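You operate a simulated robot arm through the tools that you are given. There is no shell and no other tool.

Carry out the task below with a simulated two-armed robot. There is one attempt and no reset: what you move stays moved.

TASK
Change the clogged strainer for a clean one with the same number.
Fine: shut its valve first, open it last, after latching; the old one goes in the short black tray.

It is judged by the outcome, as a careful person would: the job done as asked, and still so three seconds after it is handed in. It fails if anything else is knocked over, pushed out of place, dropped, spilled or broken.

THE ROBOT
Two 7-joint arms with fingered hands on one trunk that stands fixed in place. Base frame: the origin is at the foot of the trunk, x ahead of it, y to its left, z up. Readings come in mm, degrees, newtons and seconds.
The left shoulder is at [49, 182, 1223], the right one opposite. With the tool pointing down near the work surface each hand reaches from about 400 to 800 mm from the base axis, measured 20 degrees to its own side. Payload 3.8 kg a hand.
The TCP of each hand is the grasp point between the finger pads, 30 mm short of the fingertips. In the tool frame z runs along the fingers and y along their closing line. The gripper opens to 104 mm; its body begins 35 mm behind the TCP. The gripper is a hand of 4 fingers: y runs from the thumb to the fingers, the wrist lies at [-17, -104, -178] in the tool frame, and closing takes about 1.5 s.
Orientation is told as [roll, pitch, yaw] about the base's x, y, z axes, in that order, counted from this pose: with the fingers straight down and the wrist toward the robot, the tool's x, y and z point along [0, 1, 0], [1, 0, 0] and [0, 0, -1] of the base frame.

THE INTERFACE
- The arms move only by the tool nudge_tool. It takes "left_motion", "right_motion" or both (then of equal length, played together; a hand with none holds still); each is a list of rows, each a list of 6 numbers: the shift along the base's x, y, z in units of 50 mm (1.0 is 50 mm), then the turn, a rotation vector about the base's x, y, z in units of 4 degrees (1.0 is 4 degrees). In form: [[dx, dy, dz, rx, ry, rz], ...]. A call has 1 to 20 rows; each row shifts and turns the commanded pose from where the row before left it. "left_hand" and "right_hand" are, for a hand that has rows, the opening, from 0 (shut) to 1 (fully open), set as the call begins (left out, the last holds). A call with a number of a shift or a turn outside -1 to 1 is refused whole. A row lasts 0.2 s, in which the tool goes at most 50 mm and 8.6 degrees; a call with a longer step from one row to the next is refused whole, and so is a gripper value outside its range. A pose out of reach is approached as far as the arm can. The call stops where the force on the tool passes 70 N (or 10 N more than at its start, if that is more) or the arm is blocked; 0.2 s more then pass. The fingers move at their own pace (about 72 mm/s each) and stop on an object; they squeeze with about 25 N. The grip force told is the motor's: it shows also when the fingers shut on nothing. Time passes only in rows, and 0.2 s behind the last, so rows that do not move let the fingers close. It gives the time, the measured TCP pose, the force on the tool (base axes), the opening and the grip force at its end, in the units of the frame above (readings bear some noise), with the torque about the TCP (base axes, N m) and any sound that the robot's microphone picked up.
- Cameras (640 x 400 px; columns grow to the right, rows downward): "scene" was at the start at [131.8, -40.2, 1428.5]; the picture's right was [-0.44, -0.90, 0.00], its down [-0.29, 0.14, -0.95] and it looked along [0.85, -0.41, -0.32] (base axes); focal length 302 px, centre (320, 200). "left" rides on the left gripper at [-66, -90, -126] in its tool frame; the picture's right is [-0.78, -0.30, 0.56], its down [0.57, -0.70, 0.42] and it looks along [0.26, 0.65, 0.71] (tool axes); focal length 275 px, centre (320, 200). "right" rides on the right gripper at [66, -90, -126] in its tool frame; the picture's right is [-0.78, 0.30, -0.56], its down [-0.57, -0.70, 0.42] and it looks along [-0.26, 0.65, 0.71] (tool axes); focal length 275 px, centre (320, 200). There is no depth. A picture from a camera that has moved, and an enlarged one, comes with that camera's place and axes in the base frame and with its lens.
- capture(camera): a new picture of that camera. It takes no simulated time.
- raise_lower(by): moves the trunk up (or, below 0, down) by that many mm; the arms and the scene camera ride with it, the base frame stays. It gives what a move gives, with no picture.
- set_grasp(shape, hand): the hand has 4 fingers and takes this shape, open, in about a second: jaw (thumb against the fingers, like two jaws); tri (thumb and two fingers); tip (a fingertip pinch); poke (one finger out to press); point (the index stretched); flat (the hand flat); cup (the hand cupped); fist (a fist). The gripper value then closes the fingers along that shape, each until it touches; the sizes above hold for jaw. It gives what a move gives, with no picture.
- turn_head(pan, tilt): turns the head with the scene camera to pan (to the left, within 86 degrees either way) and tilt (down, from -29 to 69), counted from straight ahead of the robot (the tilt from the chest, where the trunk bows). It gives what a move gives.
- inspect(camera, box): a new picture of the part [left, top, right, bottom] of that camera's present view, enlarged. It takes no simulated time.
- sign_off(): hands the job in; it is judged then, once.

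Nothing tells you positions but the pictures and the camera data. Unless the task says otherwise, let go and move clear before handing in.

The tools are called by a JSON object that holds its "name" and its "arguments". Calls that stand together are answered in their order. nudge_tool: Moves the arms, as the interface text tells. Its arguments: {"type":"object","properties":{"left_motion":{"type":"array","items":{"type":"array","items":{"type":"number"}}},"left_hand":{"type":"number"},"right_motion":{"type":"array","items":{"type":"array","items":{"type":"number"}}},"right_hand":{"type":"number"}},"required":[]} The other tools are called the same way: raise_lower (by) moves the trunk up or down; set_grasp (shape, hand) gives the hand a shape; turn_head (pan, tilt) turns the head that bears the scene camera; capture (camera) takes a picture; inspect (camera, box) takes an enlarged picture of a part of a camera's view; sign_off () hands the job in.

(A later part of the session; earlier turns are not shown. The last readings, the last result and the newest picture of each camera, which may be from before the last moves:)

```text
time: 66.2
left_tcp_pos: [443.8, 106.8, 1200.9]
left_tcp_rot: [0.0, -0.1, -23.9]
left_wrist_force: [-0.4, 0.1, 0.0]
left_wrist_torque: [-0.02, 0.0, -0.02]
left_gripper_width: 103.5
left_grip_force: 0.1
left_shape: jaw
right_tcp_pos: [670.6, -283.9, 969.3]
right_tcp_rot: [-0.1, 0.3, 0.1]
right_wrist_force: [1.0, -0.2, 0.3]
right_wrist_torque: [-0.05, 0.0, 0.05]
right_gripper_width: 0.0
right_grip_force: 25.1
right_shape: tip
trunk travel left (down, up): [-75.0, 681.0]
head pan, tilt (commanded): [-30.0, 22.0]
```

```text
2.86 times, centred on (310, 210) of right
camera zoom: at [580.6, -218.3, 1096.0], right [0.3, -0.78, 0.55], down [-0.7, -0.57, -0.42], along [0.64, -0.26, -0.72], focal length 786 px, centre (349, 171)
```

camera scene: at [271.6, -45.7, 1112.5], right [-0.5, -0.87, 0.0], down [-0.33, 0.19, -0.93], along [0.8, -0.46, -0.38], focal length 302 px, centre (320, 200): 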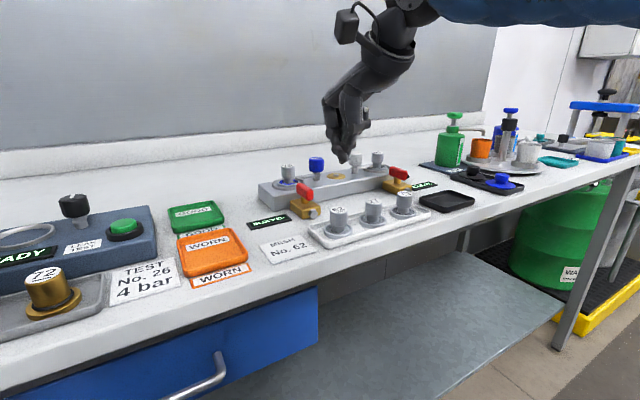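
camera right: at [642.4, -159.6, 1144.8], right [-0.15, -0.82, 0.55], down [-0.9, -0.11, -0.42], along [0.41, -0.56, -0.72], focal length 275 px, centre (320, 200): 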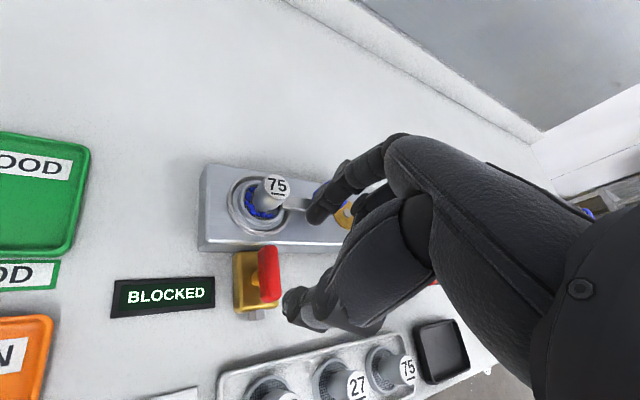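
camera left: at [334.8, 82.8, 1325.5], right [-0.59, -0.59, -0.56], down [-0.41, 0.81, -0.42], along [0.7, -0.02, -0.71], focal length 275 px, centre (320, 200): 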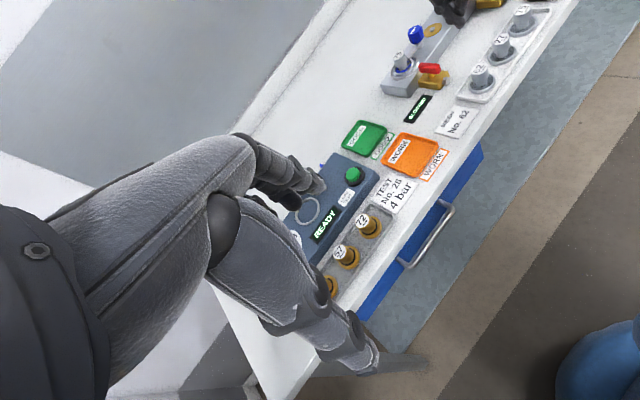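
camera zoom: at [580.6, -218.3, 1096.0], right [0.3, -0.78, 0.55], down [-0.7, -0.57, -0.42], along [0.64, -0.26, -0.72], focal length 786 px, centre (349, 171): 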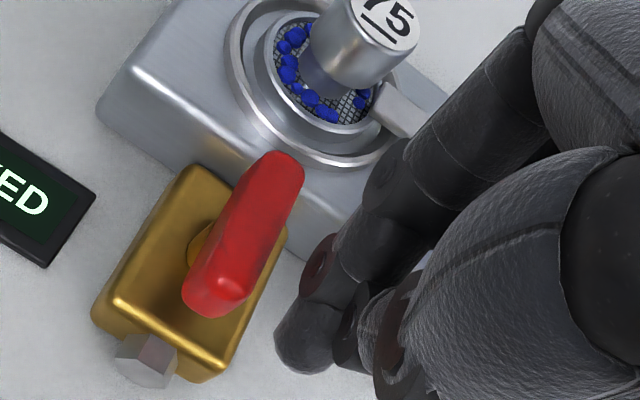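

The tip overlaps the lever's height by about 9 mm. I'll lower it 4 mm more, then ease it to the left against the lever and watch the force.

{"name": "nudge_tool", "arguments": {"right_motion": [[0, 0, -0.08, 0, 0, 0], [0, 0.08, 0, 0, 0, 0], [0, 0.08, 0, 0, 0, 0], [0, 0, 0, 0, 0, 0]]}}

{"name": "nudge_tool", "arguments": {"right_motion": [[-0.03, 0.06, 0, 0, 0, 0], [-0.03, 0.06, 0, 0, 0, 0], [0, 0, 0, 0, 0, 0]]}}

{"name": "inspect", "arguments": {"camera": "scene", "box": [260, 130, 380, 220]}}

{"name": "inspect", "arguments": {"camera": "left", "box": [370, 0, 490, 90]}}

```text
time: 67.2
left_tcp_pos: [443.9, 107.0, 1200.6]
left_tcp_rot: [0.0, 0.0, -24.1]
left_wrist_force: [0.2, 0.3, 0.2]
left_wrist_torque: [0.02, -0.02, 0.01]
left_gripper_width: 103.9
left_grip_force: 0.0
left_shape: jaw
right_tcp_pos: [669.9, -275.9, 965.2]
right_tcp_rot: [0.0, 0.4, 0.0]
right_wrist_force: [0.8, -0.7, 0.8]
right_wrist_torque: [0.0, 0.0, 0.01]
right_gripper_width: 0.0
right_grip_force: 24.9
right_shape: tip
trunk travel left (down, up): [-75.0, 681.0]
head pan, tilt (commanded): [-30.0, 22.0]
```

```text
time: 68.0
left_tcp_pos: [443.9, 106.3, 1200.0]
left_tcp_rot: [0.0, 0.0, -23.8]
left_wrist_force: [0.0, 0.5, -0.8]
left_wrist_torque: [-0.02, 0.03, -0.03]
left_gripper_width: 103.5
left_grip_force: 0.2
left_shape: jaw
right_tcp_pos: [666.4, -270.9, 965.4]
right_tcp_rot: [0.0, 0.4, 0.1]
right_wrist_force: [-0.3, -0.7, 0.1]
right_wrist_torque: [0.0, -0.02, -0.06]
right_gripper_width: 0.0
right_grip_force: 24.4
right_shape: tip
trunk travel left (down, up): [-75.0, 681.0]
head pan, tilt (commanded): [-30.0, 22.0]
```

```text
4.44 times, centred on (320, 175) of scene
camera zoom: at [271.6, -45.7, 1112.6], right [-0.5, -0.87, 0.0], down [-0.32, 0.19, -0.93], along [0.8, -0.46, -0.37], focal length 1340 px, centre (320, 311)
```

zoom: 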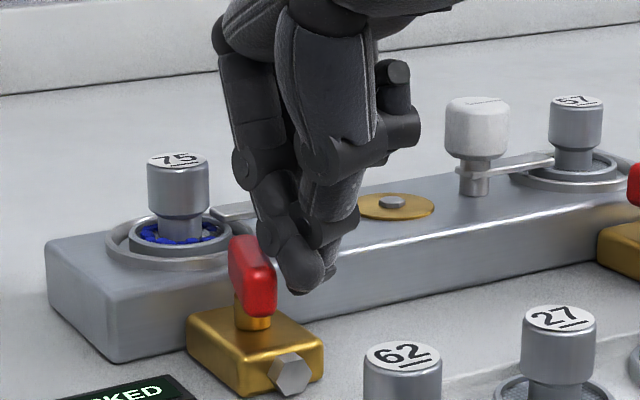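

```text
4.44 times, centred on (430, 45) of left
camera zoom: at [334.9, 82.7, 1325.7], right [-0.59, -0.59, -0.56], down [-0.41, 0.81, -0.42], along [0.7, -0.02, -0.71], focal length 1224 px, centre (-169, 889)
```

zoom: 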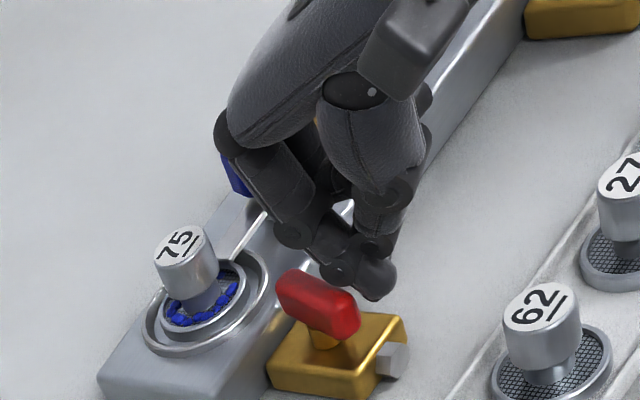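

The lever turns clockwise with almost no force. I'll continue along its arc.

{"name": "nudge_tool", "arguments": {"right_motion": [[0, 0.08, 0, 0, 0, 0], [0, 0.08, 0, 0, 0, 0], [0, 0.08, 0, 0, 0, 0], [0.03, 0.08, 0, 0, 0, 0], [0.03, 0.08, 0, 0, 0, 0], [0, 0, 0, 0, 0, 0]]}}

{"name": "inspect", "arguments": {"camera": "scene", "box": [260, 130, 380, 220]}}

{"name": "inspect", "arguments": {"camera": "left", "box": [370, 0, 490, 90]}}

```text
time: 69.3
left_tcp_pos: [443.1, 107.2, 1201.6]
left_tcp_rot: [0.0, 0.0, -24.0]
left_wrist_force: [0.3, 0.3, -0.3]
left_wrist_torque: [0.0, -0.03, 0.0]
left_gripper_width: 104.0
left_grip_force: 0.1
left_shape: jaw
right_tcp_pos: [668.9, -250.1, 964.3]
right_tcp_rot: [0.0, 0.4, 0.0]
right_wrist_force: [-4.9, -1.3, 0.6]
right_wrist_torque: [-0.04, 0.07, -0.05]
right_gripper_width: 0.0
right_grip_force: 25.4
right_shape: tip
trunk travel left (down, up): [-75.0, 681.0]
head pan, tilt (commanded): [-30.0, 22.0]
```

```text
4.44 times, centred on (320, 175) of scene
camera zoom: at [271.2, -45.9, 1112.7], right [-0.5, -0.87, 0.0], down [-0.32, 0.19, -0.93], along [0.8, -0.46, -0.37], focal length 1340 px, centre (320, 311)
```

zoom: 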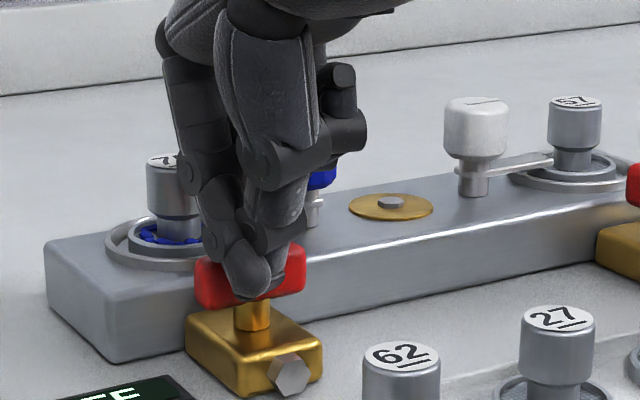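

```text
4.44 times, centred on (430, 45) of left
camera zoom: at [334.3, 82.5, 1325.9], right [-0.59, -0.59, -0.56], down [-0.41, 0.81, -0.42], along [0.7, -0.02, -0.71], focal length 1224 px, centre (-169, 889)
```

zoom: 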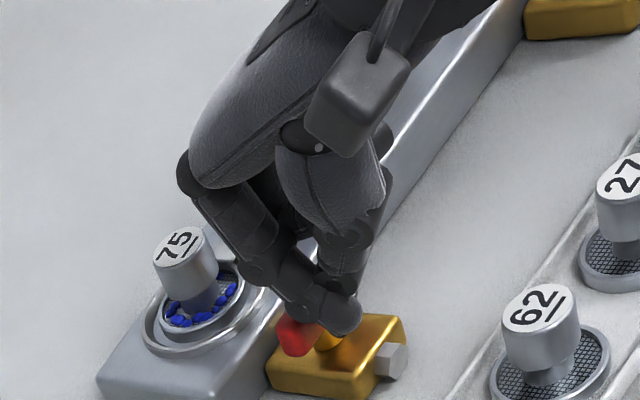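

The lever now lies across the flow and the sign's text has changed. I'll back off a little, lift, and check.

{"name": "nudge_tool", "arguments": {"right_motion": [[-0.15, -0.05, 0, 0, 0, 0], [-0.15, -0.05, 0, 0, 0, 0], [-0.1, 0, 0.5, 0, 0, 0], [0, 0, 0.5, 0, 0, 0], [0, 0, 0, 0, 0, 0]]}}

{"name": "inspect", "arguments": {"camera": "scene", "box": [230, 150, 370, 250]}}

{"name": "inspect", "arguments": {"camera": "left", "box": [370, 10, 510, 130]}}

{"name": "capture", "arguments": {"camera": "right"}}

```text
time: 70.5
left_tcp_pos: [444.1, 107.3, 1200.6]
left_tcp_rot: [0.0, 0.0, -24.0]
left_wrist_force: [0.1, 0.0, 0.5]
left_wrist_torque: [-0.01, -0.01, 0.02]
left_gripper_width: 103.6
left_grip_force: 0.1
left_shape: jaw
right_tcp_pos: [649.8, -255.5, 1015.4]
right_tcp_rot: [0.1, 0.5, 0.1]
right_wrist_force: [0.0, -0.1, 0.4]
right_wrist_torque: [0.04, 0.0, -0.02]
right_gripper_width: 0.0
right_grip_force: 25.1
right_shape: tip
trunk travel left (down, up): [-75.0, 681.0]
head pan, tilt (commanded): [-30.0, 22.0]
```

```text
4.00 times, centred on (300, 200) of scene
camera zoom: at [271.7, -45.8, 1112.5], right [-0.5, -0.87, 0.0], down [-0.32, 0.19, -0.93], along [0.8, -0.46, -0.37], focal length 1206 px, centre (400, 200)
```

zoom: 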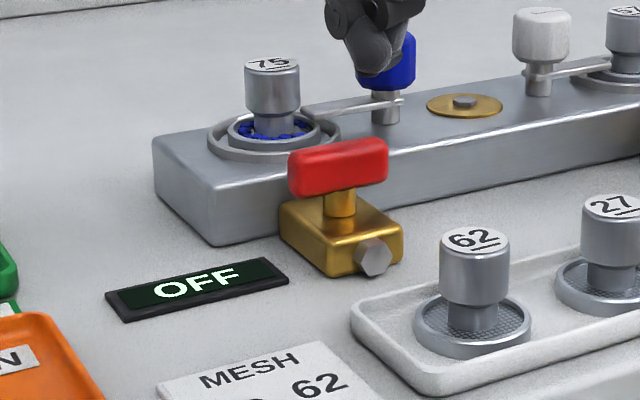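

```text
3.33 times, centred on (440, 70) of left
camera zoom: at [335.0, 82.7, 1325.7], right [-0.59, -0.59, -0.56], down [-0.41, 0.81, -0.42], along [0.7, -0.02, -0.71], focal length 918 px, centre (-80, 633)
```

zoom: 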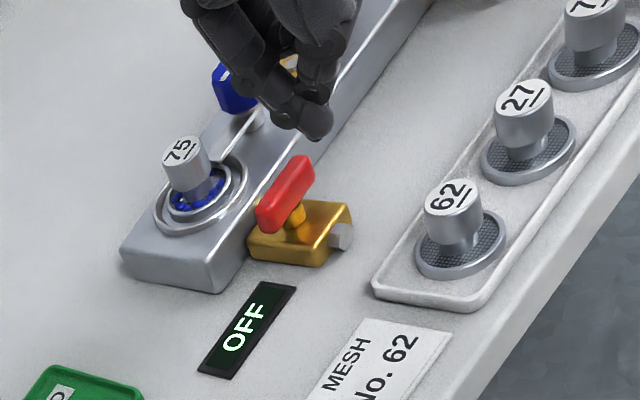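

```text
taken
camera right: at [560.6, -189.8, 1142.1], right [0.3, -0.78, 0.55], down [-0.7, -0.57, -0.42], along [0.64, -0.26, -0.72], focal length 275 px, centre (320, 200)
```

right: 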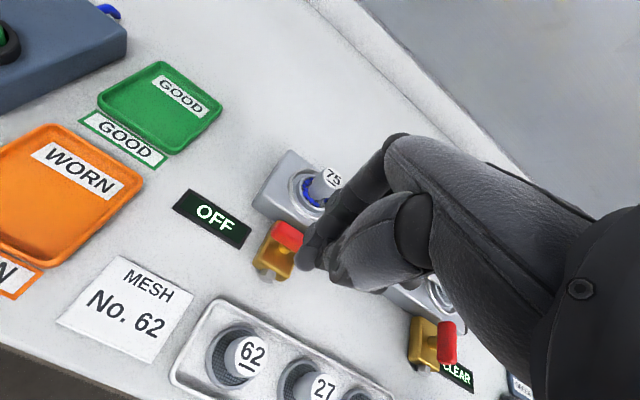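

The sign now reads OFF, so the valve is shut. Next is the latch: I'll move above the blue knob at about (746, -312) with the pinch half open.

{"name": "nudge_tool", "arguments": {"right_motion": [[0, 0, 0.5, 0, 0, 0], [0.49, -0.31, 0, 0, 0, 0], [0.49, -0.31, 0, 0, 0, 0], [0.49, -0.31, 0, 0, 0, 0], [0.49, -0.31, 0, 0, 0, 0], [0, 0, 0, 0, 0, 0]], "right_hand": 0.48}}

{"name": "inspect", "arguments": {"camera": "scene", "box": [250, 90, 390, 200]}}

{"name": "inspect", "arguments": {"camera": "left", "box": [370, 0, 490, 90]}}

{"name": "inspect", "arguments": {"camera": "right", "box": [220, 140, 400, 280]}}

```text
time: 72.0
left_tcp_pos: [443.5, 107.1, 1200.8]
left_tcp_rot: [-0.1, 0.0, -24.0]
left_wrist_force: [0.0, -1.1, 0.3]
left_wrist_torque: [0.01, -0.02, 0.0]
left_gripper_width: 103.9
left_grip_force: 0.0
left_shape: jaw
right_tcp_pos: [747.3, -318.5, 1041.7]
right_tcp_rot: [0.0, 0.4, 0.0]
right_wrist_force: [0.0, -0.4, 0.2]
right_wrist_torque: [0.01, 0.0, -0.03]
right_gripper_width: 49.6
right_grip_force: 0.1
right_shape: tip
trunk travel left (down, up): [-75.0, 681.0]
head pan, tilt (commanded): [-30.0, 22.0]
```

```text
3.64 times, centred on (320, 145) of scene
camera zoom: at [271.1, -45.6, 1112.9], right [-0.5, -0.87, 0.0], down [-0.32, 0.19, -0.93], along [0.8, -0.46, -0.37], focal length 1096 px, centre (320, 400)
```

zoom: 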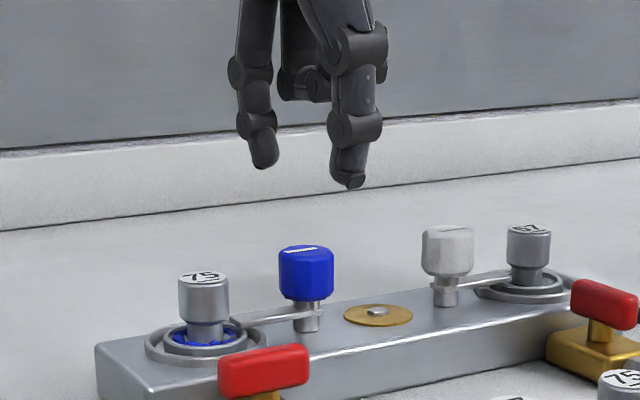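

```text
4.44 times, centred on (430, 45) of left
camera zoom: at [334.2, 82.9, 1326.0], right [-0.59, -0.59, -0.56], down [-0.41, 0.81, -0.43], along [0.7, -0.02, -0.71], focal length 1224 px, centre (-169, 889)
```

zoom: 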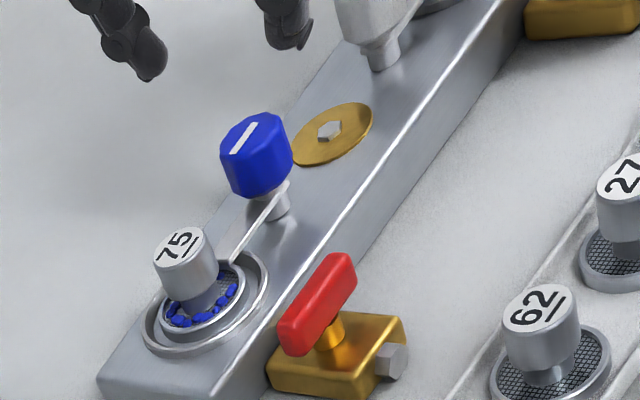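

```text
2.86 times, centred on (310, 210) of right
camera zoom: at [658.8, -252.2, 1168.2], right [0.3, -0.78, 0.55], down [-0.7, -0.57, -0.42], along [0.64, -0.26, -0.72], focal length 786 px, centre (349, 171)
```

zoom: 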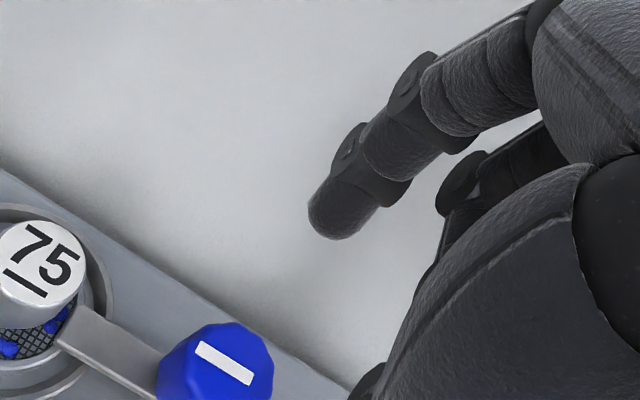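

The pinch is nearly centred on the knob, which I put at (748, -310.5, top 975). I'll nudge 2 mm, go down to z ≈ 982 and check before closing.

{"name": "nudge_tool", "arguments": {"right_motion": [[0.04, 0.04, -0.3, 0, 0, 0], [0, 0, -0.3, 0, 0, 0], [0, 0, -0.3, 0, 0, 0], [0, 0, -0.3, 0, 0, 0], [0, 0, 0, 0, 0, 0]]}}

{"name": "inspect", "arguments": {"camera": "scene", "box": [250, 110, 370, 200]}}

{"name": "inspect", "arguments": {"camera": "left", "box": [370, 0, 490, 90]}}

{"name": "inspect", "arguments": {"camera": "right", "box": [220, 140, 400, 280]}}

```text
time: 73.2
left_tcp_pos: [442.7, 106.3, 1201.6]
left_tcp_rot: [0.0, 0.0, -24.0]
left_wrist_force: [-0.5, 1.2, 0.2]
left_wrist_torque: [-0.03, -0.01, -0.04]
left_gripper_width: 103.8
left_grip_force: 0.0
left_shape: jaw
right_tcp_pos: [748.6, -315.2, 979.0]
right_tcp_rot: [0.1, 0.4, 0.0]
right_wrist_force: [1.0, -0.3, -0.1]
right_wrist_torque: [-0.02, -0.03, -0.02]
right_gripper_width: 49.5
right_grip_force: 0.0
right_shape: tip
trunk travel left (down, up): [-75.0, 681.0]
head pan, tilt (commanded): [-30.0, 22.0]
```

```text
4.44 times, centred on (310, 155) of scene
camera zoom: at [271.6, -45.7, 1112.6], right [-0.5, -0.87, 0.0], down [-0.32, 0.19, -0.93], along [0.8, -0.46, -0.37], focal length 1340 px, centre (364, 400)
```

zoom: 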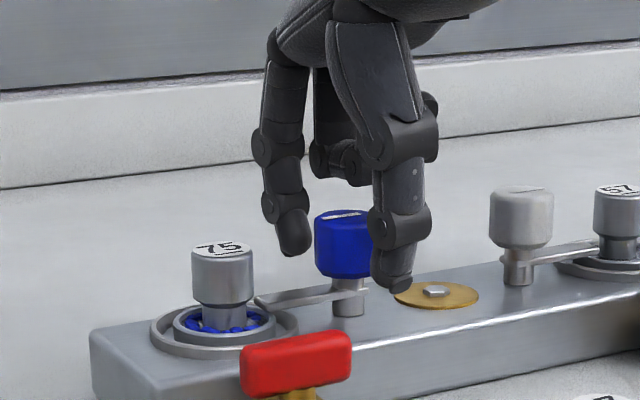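

```text
4.44 times, centred on (430, 45) of left
camera zoom: at [334.9, 82.7, 1325.8], right [-0.59, -0.59, -0.56], down [-0.41, 0.81, -0.42], along [0.7, -0.02, -0.71], focal length 1224 px, centre (-169, 889)
```

zoom: 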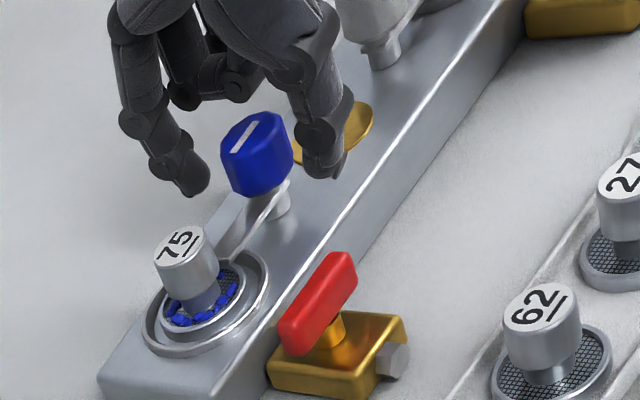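

```text
2.86 times, centred on (310, 210) of right
camera zoom: at [660.2, -250.4, 1106.9], right [0.3, -0.78, 0.55], down [-0.7, -0.57, -0.42], along [0.64, -0.26, -0.72], focal length 786 px, centre (349, 171)
```

zoom: 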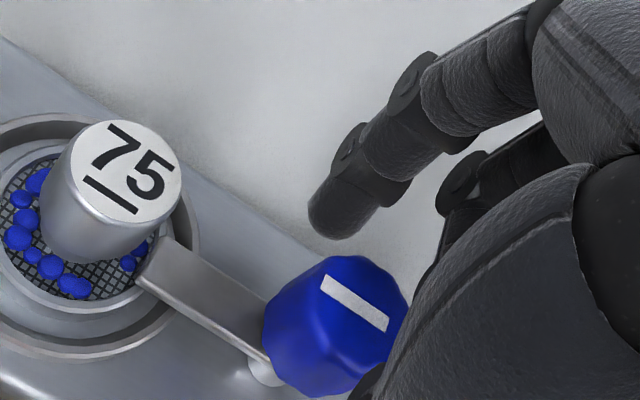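

The fingers straddle the knob evenly. I'll shift 2 mm and close on it.

{"name": "nudge_tool", "arguments": {"right_motion": [[0.04, -0.03, 0, 0, 0, 0], [0, 0, 0, 0, 0, 0], [0, 0, 0, 0, 0, 0], [0, 0, 0, 0, 0, 0], [0, 0, 0, 0, 0, 0]], "right_hand": 0.1}}

{"name": "inspect", "arguments": {"camera": "scene", "box": [250, 110, 370, 200]}}

{"name": "inspect", "arguments": {"camera": "right", "box": [220, 140, 400, 280]}}

```text
time: 74.3
left_tcp_pos: [442.7, 107.7, 1200.8]
left_tcp_rot: [0.0, 0.0, -23.8]
left_wrist_force: [-0.2, -0.2, -0.1]
left_wrist_torque: [0.03, -0.03, -0.01]
left_gripper_width: 103.7
left_grip_force: 0.0
left_shape: jaw
right_tcp_pos: [751.3, -316.5, 980.2]
right_tcp_rot: [0.1, 0.5, 0.2]
right_wrist_force: [-1.9, 2.9, -3.1]
right_wrist_torque: [0.06, 0.05, -0.08]
right_gripper_width: 20.5
right_grip_force: 24.7
right_shape: tip
trunk travel left (down, up): [-75.0, 681.0]
head pan, tilt (commanded): [-30.0, 22.0]
```

```text
4.44 times, centred on (310, 155) of scene
camera zoom: at [271.6, -45.5, 1112.6], right [-0.5, -0.87, 0.0], down [-0.32, 0.19, -0.93], along [0.8, -0.46, -0.37], focal length 1340 px, centre (364, 400)
```

zoom: 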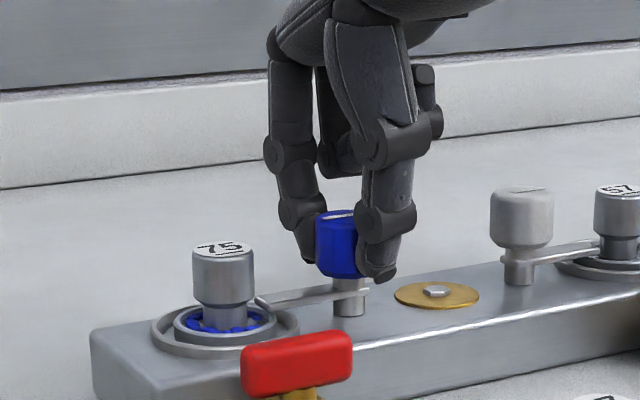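

```text
2.86 times, centred on (310, 210) of right
camera zoom: at [662.2, -251.0, 1107.2], right [0.3, -0.78, 0.55], down [-0.7, -0.57, -0.42], along [0.64, -0.26, -0.72], focal length 786 px, centre (349, 171)
```

zoom: 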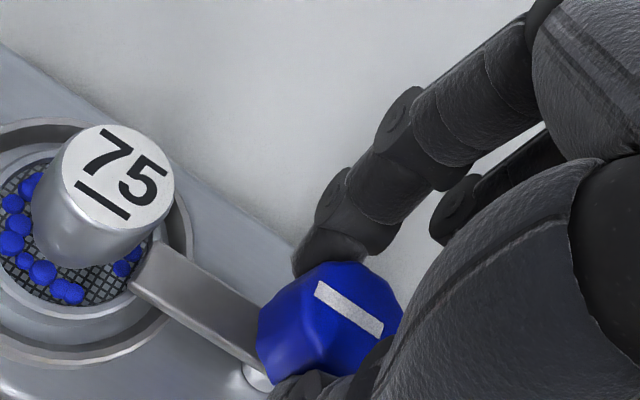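

The knob is gripped. I'll try a small clockwise turn and watch the torque and the arm.

{"name": "nudge_tool", "arguments": {"right_motion": [[-0.008, 0, 0, 0, 0, -1], [-0.008, 0, 0, 0, 0, -1], [-0.008, 0, 0, 0, 0, -1], [0, 0, 0, 0, 0, 0]]}}

{"name": "inspect", "arguments": {"camera": "scene", "box": [250, 110, 370, 200]}}

{"name": "inspect", "arguments": {"camera": "left", "box": [370, 0, 490, 90]}}

```text
time: 75.3
left_tcp_pos: [444.0, 106.9, 1199.9]
left_tcp_rot: [0.0, 0.0, -23.9]
left_wrist_force: [-0.3, -0.5, -1.2]
left_wrist_torque: [0.01, 0.0, -0.02]
left_gripper_width: 103.6
left_grip_force: 0.0
left_shape: jaw
right_tcp_pos: [750.3, -315.9, 980.1]
right_tcp_rot: [0.0, 0.4, -11.9]
right_wrist_force: [0.3, 6.9, -2.7]
right_wrist_torque: [0.13, -0.05, 0.03]
right_gripper_width: 20.2
right_grip_force: 25.1
right_shape: tip
trunk travel left (down, up): [-75.0, 681.0]
head pan, tilt (commanded): [-30.0, 22.0]
```

```text
4.44 times, centred on (310, 155) of scene
camera zoom: at [272.0, -45.1, 1112.5], right [-0.5, -0.87, 0.0], down [-0.33, 0.19, -0.93], along [0.8, -0.46, -0.37], focal length 1340 px, centre (364, 400)
```

zoom: 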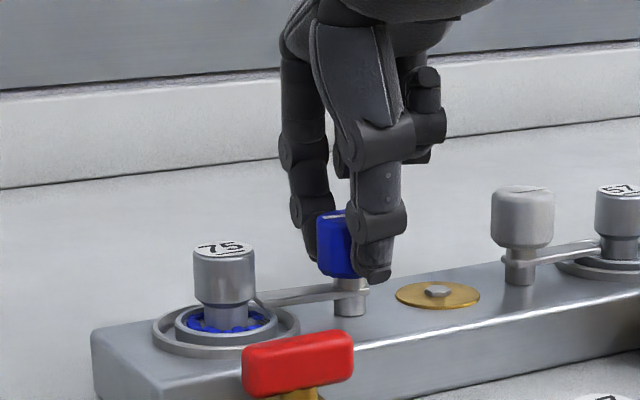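

```text
4.44 times, centred on (430, 45) of left
camera zoom: at [335.3, 83.5, 1325.6], right [-0.59, -0.59, -0.56], down [-0.41, 0.81, -0.43], along [0.7, -0.02, -0.71], focal length 1224 px, centre (-169, 889)
```

zoom: 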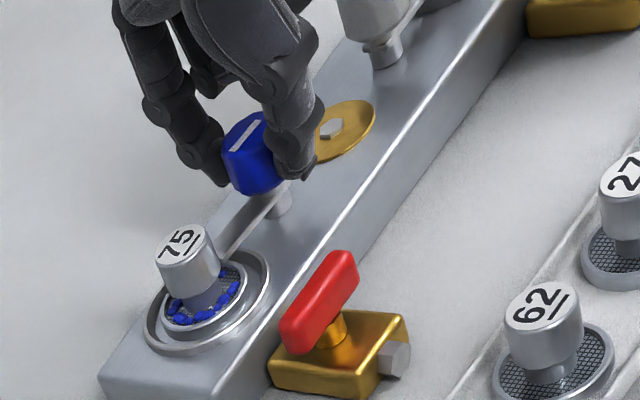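

The latch arm is swinging away from the robot with the knob. I'll carry on turning clockwise.

{"name": "nudge_tool", "arguments": {"right_motion": [[-0.008, 0, 0, 0, 0, -1], [-0.008, 0, 0, 0, 0, -1], [-0.008, 0, 0, 0, 0, -1], [0, 0, 0, 0, 0, 0]]}}

{"name": "nudge_tool", "arguments": {"right_motion": [[-0.008, 0, 0, 0, 0, -1], [-0.008, 0, 0, 0, 0, -1], [0, 0, 0, 0, 0, 0]]}}

{"name": "inspect", "arguments": {"camera": "scene", "box": [250, 110, 370, 200]}}

{"name": "inspect", "arguments": {"camera": "left", "box": [370, 0, 490, 90]}}

```text
time: 76.3
left_tcp_pos: [445.2, 107.3, 1200.4]
left_tcp_rot: [-0.1, 0.0, -23.9]
left_wrist_force: [-0.5, 0.8, -0.3]
left_wrist_torque: [-0.04, -0.01, 0.03]
left_gripper_width: 103.8
left_grip_force: 0.1
left_shape: jaw
right_tcp_pos: [750.8, -317.0, 978.7]
right_tcp_rot: [0.0, 0.3, -24.0]
right_wrist_force: [6.9, 5.4, -0.5]
right_wrist_torque: [0.11, -0.18, 0.03]
right_gripper_width: 20.1
right_grip_force: 25.2
right_shape: tip
trunk travel left (down, up): [-75.0, 681.0]
head pan, tilt (commanded): [-30.0, 22.0]
```

```text
time: 77.2
left_tcp_pos: [444.8, 107.4, 1199.9]
left_tcp_rot: [0.0, 0.0, -23.9]
left_wrist_force: [-0.1, 0.3, 0.5]
left_wrist_torque: [0.01, -0.02, 0.01]
left_gripper_width: 103.6
left_grip_force: 0.1
left_shape: jaw
right_tcp_pos: [748.5, -316.6, 979.3]
right_tcp_rot: [-0.1, 0.3, -32.1]
right_wrist_force: [9.6, 5.7, 0.4]
right_wrist_torque: [0.09, -0.28, 0.01]
right_gripper_width: 20.2
right_grip_force: 24.8
right_shape: tip
trunk travel left (down, up): [-75.0, 681.0]
head pan, tilt (commanded): [-30.0, 22.0]
```

```text
4.44 times, centred on (310, 155) of scene
camera zoom: at [272.7, -45.1, 1112.3], right [-0.5, -0.87, 0.0], down [-0.33, 0.19, -0.93], along [0.8, -0.46, -0.38], focal length 1340 px, centre (364, 400)
```

zoom: 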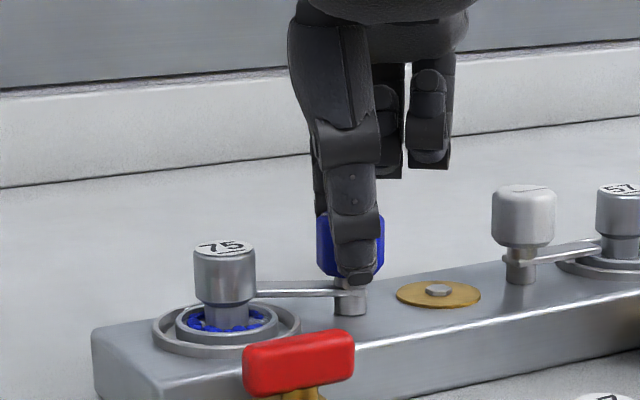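

```text
4.44 times, centred on (430, 45) of left
camera zoom: at [336.2, 83.5, 1325.3], right [-0.59, -0.59, -0.56], down [-0.41, 0.81, -0.42], along [0.7, -0.02, -0.71], focal length 1224 px, centre (-169, 889)
```

zoom: 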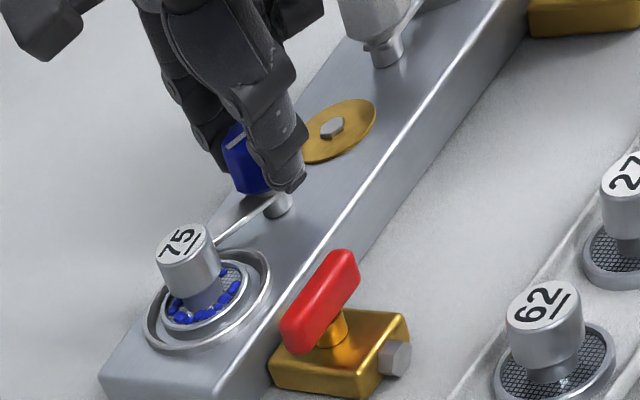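

The arm has followed about 30°. I'll open, lift a little, turn back around the knob and take a second stroke.

{"name": "nudge_tool", "arguments": {"right_motion": [[0, 0, 0, 0, 0, 0], [0, 0, 0, 0, 0, 0], [0, 0, 0.3, 0, 0, 0], [0.008, 0.002, 0, 0, 0, 1], [0.008, 0.002, 0, 0, 0, 1], [0.008, 0.002, 0, 0, 0, 1], [0.008, 0.002, 0, 0, 0, 1], [0.008, 0.002, 0, 0, 0, 1], [0.008, 0.002, 0, 0, 0, 1], [0.008, 0.002, 0, 0, 0, 1], [0.008, 0.002, 0, 0, 0, 1], [0, 0, 0, 0, 0, 0]], "right_hand": 0.48}}

{"name": "nudge_tool", "arguments": {"right_motion": [[0.008, 0.002, 0, 0, 0, 1], [0.008, 0.002, 0, 0, 0, 1], [0.008, 0.002, 0, 0, 0, 1]]}}

{"name": "inspect", "arguments": {"camera": "scene", "box": [250, 110, 370, 200]}}

{"name": "inspect", "arguments": {"camera": "right", "box": [220, 140, 400, 280]}}

```text
time: 79.8
left_tcp_pos: [443.4, 108.0, 1200.2]
left_tcp_rot: [0.1, -0.1, -23.8]
left_wrist_force: [0.5, 0.1, -0.4]
left_wrist_torque: [-0.03, -0.01, 0.01]
left_gripper_width: 103.8
left_grip_force: 0.1
left_shape: jaw
right_tcp_pos: [750.7, -315.3, 993.7]
right_tcp_rot: [0.0, 0.4, 0.1]
right_wrist_force: [0.1, -0.3, -0.2]
right_wrist_torque: [0.0, -0.03, 0.01]
right_gripper_width: 49.5
right_grip_force: 0.1
right_shape: tip
trunk travel left (down, up): [-75.0, 681.0]
head pan, tilt (commanded): [-30.0, 22.0]
```

```text
time: 80.5
left_tcp_pos: [444.4, 107.3, 1200.7]
left_tcp_rot: [0.0, 0.0, -23.9]
left_wrist_force: [0.5, -0.1, 0.4]
left_wrist_torque: [-0.02, 0.03, 0.0]
left_gripper_width: 103.7
left_grip_force: 0.1
left_shape: jaw
right_tcp_pos: [753.4, -315.4, 995.0]
right_tcp_rot: [0.1, 0.4, 12.1]
right_wrist_force: [0.7, 0.5, 0.2]
right_wrist_torque: [0.02, 0.02, -0.03]
right_gripper_width: 49.5
right_grip_force: 0.1
right_shape: tip
trunk travel left (down, up): [-75.0, 681.0]
head pan, tilt (commanded): [-30.0, 22.0]
```

```text
4.44 times, centred on (310, 155) of scene
camera zoom: at [271.8, -45.9, 1112.5], right [-0.5, -0.87, 0.0], down [-0.32, 0.19, -0.93], along [0.8, -0.46, -0.38], focal length 1340 px, centre (364, 400)
```

zoom: 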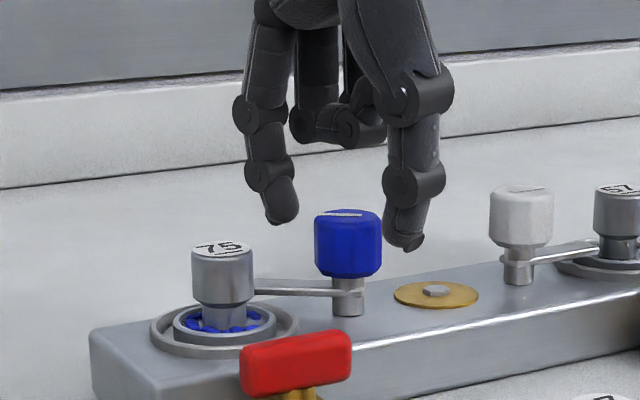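

```text
2.86 times, centred on (310, 210) of right
camera zoom: at [651.6, -270.9, 1121.8], right [0.46, -0.7, 0.55], down [-0.57, -0.71, -0.42], along [0.68, -0.12, -0.72], focal length 786 px, centre (349, 171)
```

zoom: 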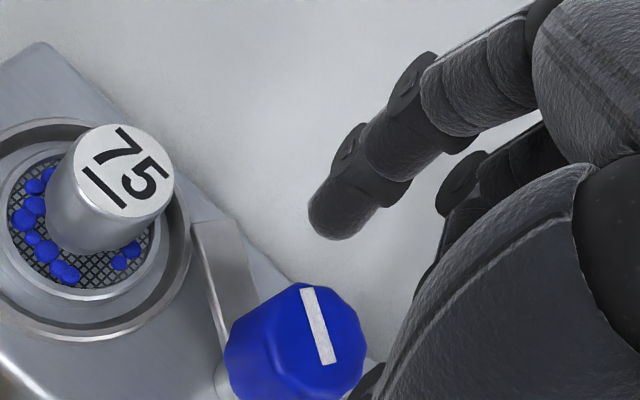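

The arm has moved off the screen towards the far side of the ring. I'll turn on to yaw 20°, go down and regrip for a second stroke.

{"name": "nudge_tool", "arguments": {"right_motion": [[0.008, 0.002, 0, 0, 0, 1], [0.008, 0.002, 0, 0, 0, 1], [0, 0, 0, 0, 0, 0]]}}

{"name": "nudge_tool", "arguments": {"right_motion": [[0, 0, -0.15, 0, 0, 0], [0, 0, -0.15, 0, 0, 0], [0, 0, 0, 0, 0, 0]]}}

{"name": "inspect", "arguments": {"camera": "scene", "box": [250, 110, 370, 200]}}

{"name": "inspect", "arguments": {"camera": "right", "box": [220, 140, 400, 280]}}

```text
time: 81.3
left_tcp_pos: [443.7, 107.2, 1201.0]
left_tcp_rot: [0.0, 0.1, -24.0]
left_wrist_force: [0.0, -0.1, 0.3]
left_wrist_torque: [-0.01, 0.02, 0.0]
left_gripper_width: 103.8
left_grip_force: 0.1
left_shape: jaw
right_tcp_pos: [749.1, -304.8, 984.0]
right_tcp_rot: [0.3, 1.7, 15.3]
right_wrist_force: [0.0, -0.4, 0.7]
right_wrist_torque: [-0.01, -0.01, 0.0]
right_gripper_width: 49.6
right_grip_force: 0.0
right_shape: tip
right hand out of reach, approached as far as the arm can: row 1, 2
trunk travel left (down, up): [-75.0, 681.0]
head pan, tilt (commanded): [-30.0, 22.0]
```

```text
time: 82.2
left_tcp_pos: [441.9, 107.6, 1202.3]
left_tcp_rot: [0.1, -0.1, -23.9]
left_wrist_force: [-0.3, 1.4, -0.6]
left_wrist_torque: [0.0, 0.01, 0.03]
left_gripper_width: 103.7
left_grip_force: 0.1
left_shape: jaw
right_tcp_pos: [750.7, -303.0, 973.2]
right_tcp_rot: [0.4, 1.1, 15.3]
right_wrist_force: [0.9, 0.0, 14.5]
right_wrist_torque: [0.33, -0.46, -0.05]
right_gripper_width: 49.9
right_grip_force: 0.1
right_shape: tip
trunk travel left (down, up): [-75.0, 681.0]
head pan, tilt (commanded): [-30.0, 22.0]
```

```text
4.44 times, centred on (310, 155) of scene
camera zoom: at [270.0, -45.2, 1113.3], right [-0.5, -0.87, 0.0], down [-0.32, 0.19, -0.93], along [0.8, -0.46, -0.37], focal length 1340 px, centre (364, 400)
```

zoom: 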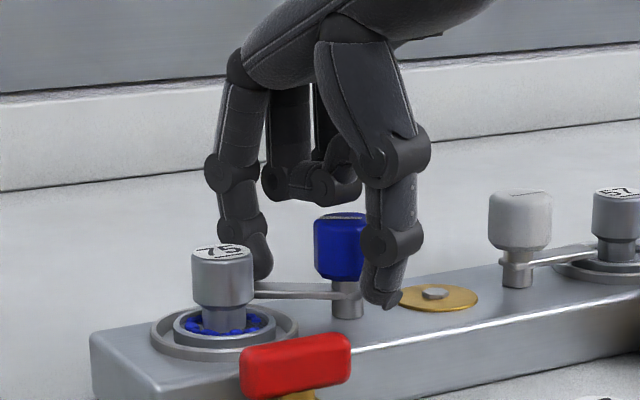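

```text
2.86 times, centred on (310, 210) of right
camera zoom: at [647.4, -263.5, 1102.4], right [0.5, -0.67, 0.55], down [-0.53, -0.74, -0.42], along [0.68, -0.08, -0.73], focal length 786 px, centre (349, 171)
```

zoom: 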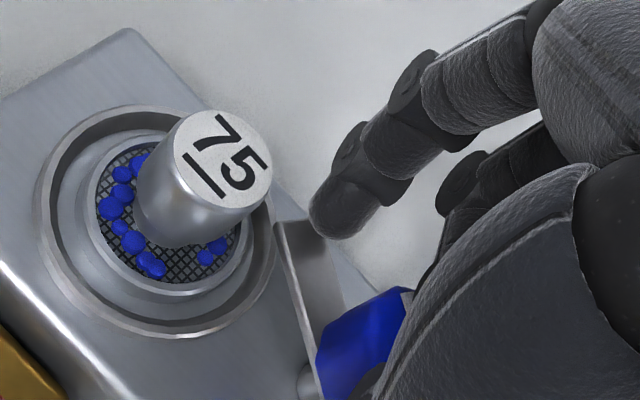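

The reach limit made the hand drift, and a fingertip is now resting on the latch arm. I'll lift straight up and recentre at yaw 8°.

{"name": "nudge_tool", "arguments": {"right_motion": [[0, 0, 0.2, 0, 0, 0], [0, 0, 0.2, 0, 0, 0], [0.0, -0.1, 0.1, 0, 0, -0.9], [0.02, -0.15, 0, -0.05, -0.2, -0.9], [0, 0, 0, 0, 0, 0]]}}

{"name": "inspect", "arguments": {"camera": "scene", "box": [250, 110, 370, 200]}}

{"name": "inspect", "arguments": {"camera": "right", "box": [220, 140, 400, 280]}}

```text
time: 83.3
left_tcp_pos: [444.1, 106.9, 1200.5]
left_tcp_rot: [0.1, 0.0, -23.9]
left_wrist_force: [0.2, 0.4, -0.2]
left_wrist_torque: [-0.01, 0.01, 0.02]
left_gripper_width: 103.7
left_grip_force: 0.1
left_shape: jaw
right_tcp_pos: [751.0, -316.0, 994.0]
right_tcp_rot: [0.1, 0.7, 8.0]
right_wrist_force: [-0.3, -0.4, 0.8]
right_wrist_torque: [0.0, 0.01, 0.0]
right_gripper_width: 49.9
right_grip_force: 0.0
right_shape: tip
trunk travel left (down, up): [-75.0, 681.0]
head pan, tilt (commanded): [-30.0, 22.0]
```

```text
4.44 times, centred on (310, 155) of scene
camera zoom: at [271.7, -45.7, 1112.5], right [-0.5, -0.87, 0.0], down [-0.32, 0.19, -0.93], along [0.8, -0.46, -0.37], focal length 1340 px, centre (364, 400)
```

zoom: 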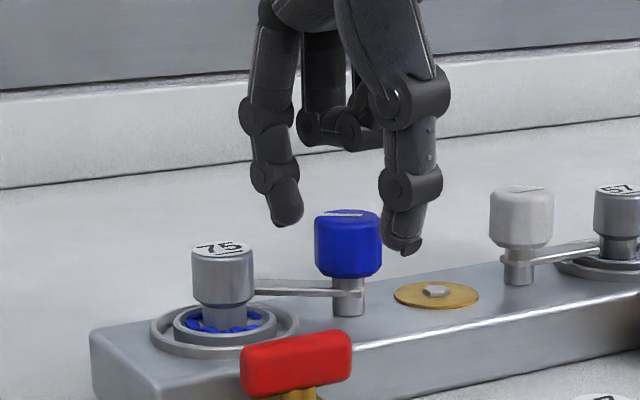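

```text
2.86 times, centred on (310, 210) of right
camera zoom: at [654.4, -263.6, 1121.6], right [0.41, -0.73, 0.55], down [-0.62, -0.67, -0.41], along [0.67, -0.17, -0.72], focal length 786 px, centre (349, 171)
```

zoom: 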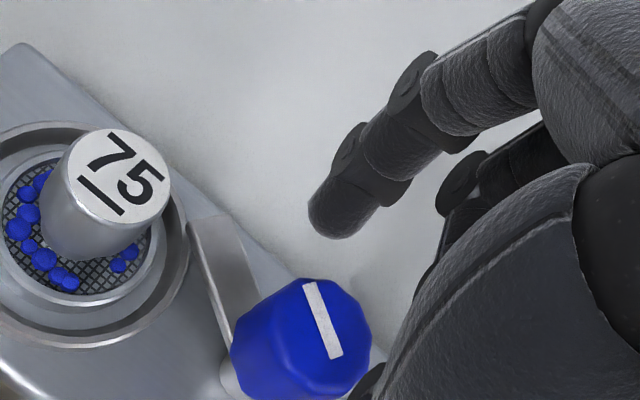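

All is as before and the hand is centred again. I'll go down, grip and take the second stroke from 8° to -32°.

{"name": "nudge_tool", "arguments": {"right_motion": [[0, 0, -0.14, 0, 0, 0], [0, 0, -0.14, 0, 0, 0], [0, 0, 0, 0, 0, 0]]}}

{"name": "nudge_tool", "arguments": {"right_motion": [[0, 0, 0, 0, 0, 0], [0, 0, 0, 0, 0, 0], [0, 0, 0, 0, 0, 0], [0, 0, 0, 0, 0, 0]], "right_hand": 0.1}}

{"name": "nudge_tool", "arguments": {"right_motion": [[-0.005, 0, 0, 0, 0, -1], [-0.005, 0, 0, 0, 0, -1], [-0.005, 0, 0, 0, 0, -1], [-0.005, 0, 0, 0, 0, -1], [-0.005, 0, 0, 0, 0, -1], [0, 0, 0, 0, 0, 0]]}}

{"name": "inspect", "arguments": {"camera": "scene", "box": [250, 110, 370, 200]}}

```text
time: 84.2
left_tcp_pos: [444.3, 107.5, 1201.4]
left_tcp_rot: [0.0, 0.0, -23.9]
left_wrist_force: [0.3, 0.4, -0.2]
left_wrist_torque: [-0.02, 0.0, -0.01]
left_gripper_width: 103.7
left_grip_force: 0.0
left_shape: jaw
right_tcp_pos: [750.9, -316.3, 982.1]
right_tcp_rot: [0.1, 0.7, 8.1]
right_wrist_force: [-0.1, -0.4, 0.1]
right_wrist_torque: [0.01, 0.01, 0.01]
right_gripper_width: 49.7
right_grip_force: 0.2
right_shape: tip
trunk travel left (down, up): [-75.0, 681.0]
head pan, tilt (commanded): [-30.0, 22.0]
```

```text
time: 85.2
left_tcp_pos: [443.3, 107.3, 1201.5]
left_tcp_rot: [0.0, 0.0, -23.9]
left_wrist_force: [0.1, -0.6, -0.2]
left_wrist_torque: [-0.05, 0.03, 0.02]
left_gripper_width: 104.1
left_grip_force: 0.2
left_shape: jaw
right_tcp_pos: [751.3, -315.1, 981.0]
right_tcp_rot: [0.1, 0.9, 8.2]
right_wrist_force: [-3.3, 5.0, -2.5]
right_wrist_torque: [0.11, 0.04, -0.01]
right_gripper_width: 20.3
right_grip_force: 25.1
right_shape: tip
trunk travel left (down, up): [-75.0, 681.0]
head pan, tilt (commanded): [-30.0, 22.0]
```

```text
time: 86.5
left_tcp_pos: [443.4, 108.0, 1200.2]
left_tcp_rot: [-0.1, 0.0, -23.9]
left_wrist_force: [0.1, 1.0, -0.4]
left_wrist_torque: [0.0, 0.0, 0.01]
left_gripper_width: 103.7
left_grip_force: 0.0
left_shape: jaw
right_tcp_pos: [750.7, -315.1, 980.8]
right_tcp_rot: [0.0, 0.6, -12.0]
right_wrist_force: [3.1, 7.9, 0.4]
right_wrist_torque: [0.14, -0.08, 0.01]
right_gripper_width: 20.2
right_grip_force: 25.0
right_shape: tip
trunk travel left (down, up): [-75.0, 681.0]
head pan, tilt (commanded): [-30.0, 22.0]
```

```text
4.44 times, centred on (310, 155) of scene
camera zoom: at [272.2, -44.7, 1112.5], right [-0.5, -0.87, 0.0], down [-0.33, 0.19, -0.93], along [0.8, -0.46, -0.37], focal length 1340 px, centre (364, 400)
```

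zoom: 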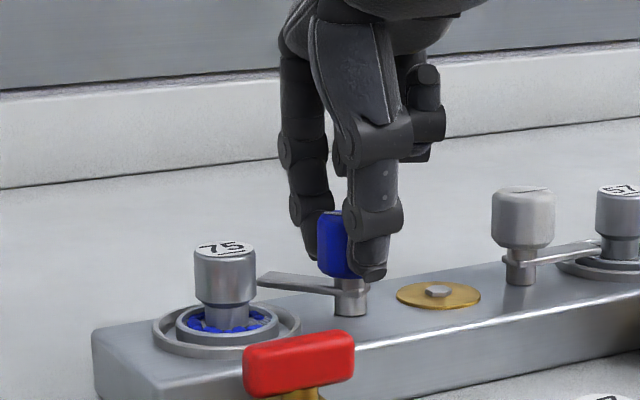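

The arm keeps following, now well off the screen. I'll continue the stroke.

{"name": "nudge_tool", "arguments": {"right_motion": [[0, -0.01, 0, 0, 0, -1], [0, -0.01, 0, 0, 0, -1], [0, -0.01, 0, 0, 0, -1], [0, 0, 0, 0, 0, -1], [0, 0, 0, 0, 0, -1], [0, 0, 0, 0, 0, 0]]}}

{"name": "inspect", "arguments": {"camera": "scene", "box": [250, 110, 370, 200]}}

{"name": "inspect", "arguments": {"camera": "left", "box": [370, 0, 490, 90]}}

```text
time: 88.0
left_tcp_pos: [443.9, 109.0, 1200.3]
left_tcp_rot: [-0.1, 0.0, -24.0]
left_wrist_force: [0.2, -0.3, 0.5]
left_wrist_torque: [0.02, -0.01, -0.02]
left_gripper_width: 103.6
left_grip_force: 0.0
left_shape: jaw
right_tcp_pos: [751.4, -314.8, 980.8]
right_tcp_rot: [0.0, 0.7, -31.9]
right_wrist_force: [7.0, 12.3, 3.1]
right_wrist_torque: [0.3, -0.13, 0.03]
right_gripper_width: 20.4
right_grip_force: 24.4
right_shape: tip
trunk travel left (down, up): [-75.0, 681.0]
head pan, tilt (commanded): [-30.0, 22.0]
```

```text
4.44 times, centred on (310, 155) of scene
camera zoom: at [272.1, -44.2, 1112.6], right [-0.5, -0.87, 0.0], down [-0.33, 0.19, -0.93], along [0.8, -0.46, -0.37], focal length 1340 px, centre (364, 400)
```

zoom: 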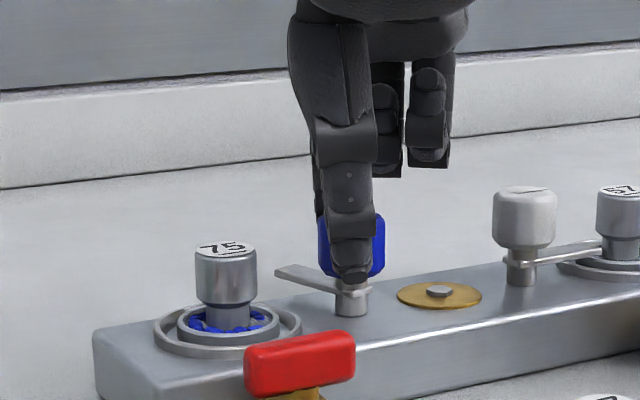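

```text
4.44 times, centred on (430, 45) of left
camera zoom: at [335.4, 84.6, 1325.5], right [-0.59, -0.59, -0.56], down [-0.41, 0.81, -0.43], along [0.7, -0.02, -0.71], focal length 1224 px, centre (-169, 889)
```

zoom: 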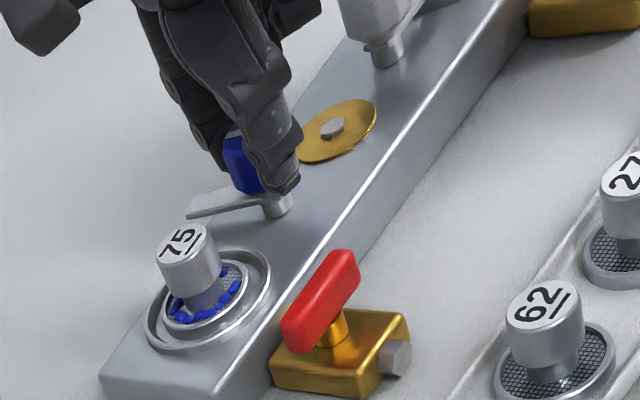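

The arm is about 70° clear. I'll take one more short stroke to open it fully.

{"name": "nudge_tool", "arguments": {"right_motion": [[0, 0, 0, 0, 0, 0], [0, 0, 0, 0, 0, 0], [0, -0.02, 0.3, 0, 0, 0], [0, 0, 0, 0, 0, 1], [0, 0, 0, 0, 0, 1], [0, 0, 0, 0, 0, 1], [0, 0, 0, 0, 0, 1], [0, 0, 0, 0, 0, 1], [0, 0, 0, 0, 0, 1], [0, 0, 0, 0, 0, 1], [0, 0, 0, 0, 0, 1], [0, 0, 0, 0, 0, 0]], "right_hand": 0.48}}

{"name": "nudge_tool", "arguments": {"right_motion": [[0, 0, -0.14, 0, 0, 0], [0, 0, -0.14, 0, 0, 0], [0, 0, 0, 0, 0, 0]]}}

{"name": "nudge_tool", "arguments": {"right_motion": [[0, 0, 0, 0, 0, 0], [0, 0, 0, 0, 0, 0], [0, 0, 0, 0, 0, 0], [0, 0, 0, 0, 0, 0]], "right_hand": 0.1}}

{"name": "nudge_tool", "arguments": {"right_motion": [[-0.005, 0, 0, 0, 0, -1], [-0.005, 0, 0, 0, 0, -1], [-0.005, 0, 0, 0, 0, -1], [-0.005, 0, 0, 0, 0, -1], [-0.005, 0, 0, 0, 0, -1], [0, 0, 0, 0, 0, 0]]}}

{"name": "inspect", "arguments": {"camera": "scene", "box": [250, 110, 370, 200]}}

```text
time: 90.5
left_tcp_pos: [444.5, 106.6, 1200.1]
left_tcp_rot: [0.0, 0.0, -23.9]
left_wrist_force: [-0.4, 0.4, 0.8]
left_wrist_torque: [0.0, -0.03, -0.02]
left_gripper_width: 103.7
left_grip_force: 0.1
left_shape: jaw
right_tcp_pos: [750.5, -318.2, 994.9]
right_tcp_rot: [0.2, 0.8, 0.0]
right_wrist_force: [0.2, 0.4, -0.3]
right_wrist_torque: [0.03, 0.02, -0.01]
right_gripper_width: 49.6
right_grip_force: 0.1
right_shape: tip
trunk travel left (down, up): [-75.0, 681.0]
head pan, tilt (commanded): [-30.0, 22.0]
```

```text
time: 91.3
left_tcp_pos: [444.2, 107.5, 1199.8]
left_tcp_rot: [0.0, -0.1, -23.9]
left_wrist_force: [-0.3, 0.1, 0.3]
left_wrist_torque: [0.01, 0.0, -0.02]
left_gripper_width: 103.6
left_grip_force: 0.0
left_shape: jaw
right_tcp_pos: [749.3, -318.8, 981.7]
right_tcp_rot: [0.1, 0.8, 0.1]
right_wrist_force: [-1.2, 0.1, -0.3]
right_wrist_torque: [0.01, -0.01, 0.01]
right_gripper_width: 49.3
right_grip_force: 0.1
right_shape: tip
trunk travel left (down, up): [-75.0, 681.0]
head pan, tilt (commanded): [-30.0, 22.0]
```

```text
time: 92.3
left_tcp_pos: [443.4, 107.6, 1199.8]
left_tcp_rot: [0.0, 0.1, -23.9]
left_wrist_force: [-0.1, -0.6, -0.1]
left_wrist_torque: [-0.01, 0.02, 0.01]
left_gripper_width: 103.7
left_grip_force: 0.0
left_shape: jaw
right_tcp_pos: [750.5, -318.1, 981.4]
right_tcp_rot: [0.1, 0.7, 0.0]
right_wrist_force: [-0.3, 3.3, -1.8]
right_wrist_torque: [0.07, -0.04, 0.0]
right_gripper_width: 21.2
right_grip_force: 24.7
right_shape: tip
trunk travel left (down, up): [-75.0, 681.0]
head pan, tilt (commanded): [-30.0, 22.0]
```

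```text
time: 93.8
left_tcp_pos: [443.2, 107.8, 1200.6]
left_tcp_rot: [-0.1, 0.0, -23.9]
left_wrist_force: [0.5, -0.6, 0.0]
left_wrist_torque: [-0.01, 0.01, 0.02]
left_gripper_width: 103.6
left_grip_force: 0.0
left_shape: jaw
right_tcp_pos: [750.5, -316.2, 981.2]
right_tcp_rot: [0.0, 0.8, -19.8]
right_wrist_force: [2.3, 9.5, -2.3]
right_wrist_torque: [0.25, -0.13, 0.17]
right_gripper_width: 20.7
right_grip_force: 24.9
right_shape: tip
trunk travel left (down, up): [-75.0, 681.0]
head pan, tilt (commanded): [-30.0, 22.0]
```

```text
4.44 times, centred on (310, 155) of scene
camera zoom: at [272.1, -44.7, 1112.5], right [-0.5, -0.87, 0.0], down [-0.33, 0.19, -0.93], along [0.8, -0.46, -0.37], focal length 1340 px, centre (364, 400)
```

zoom: 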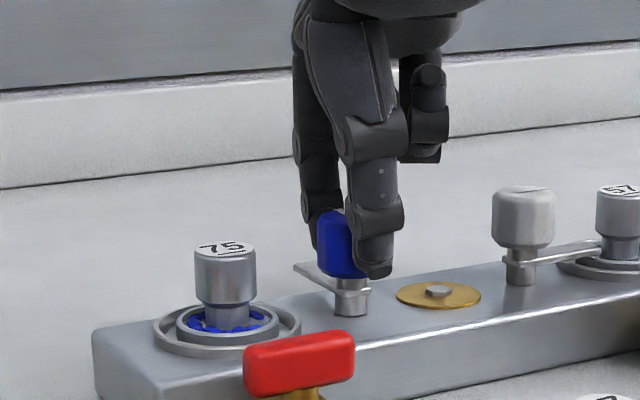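

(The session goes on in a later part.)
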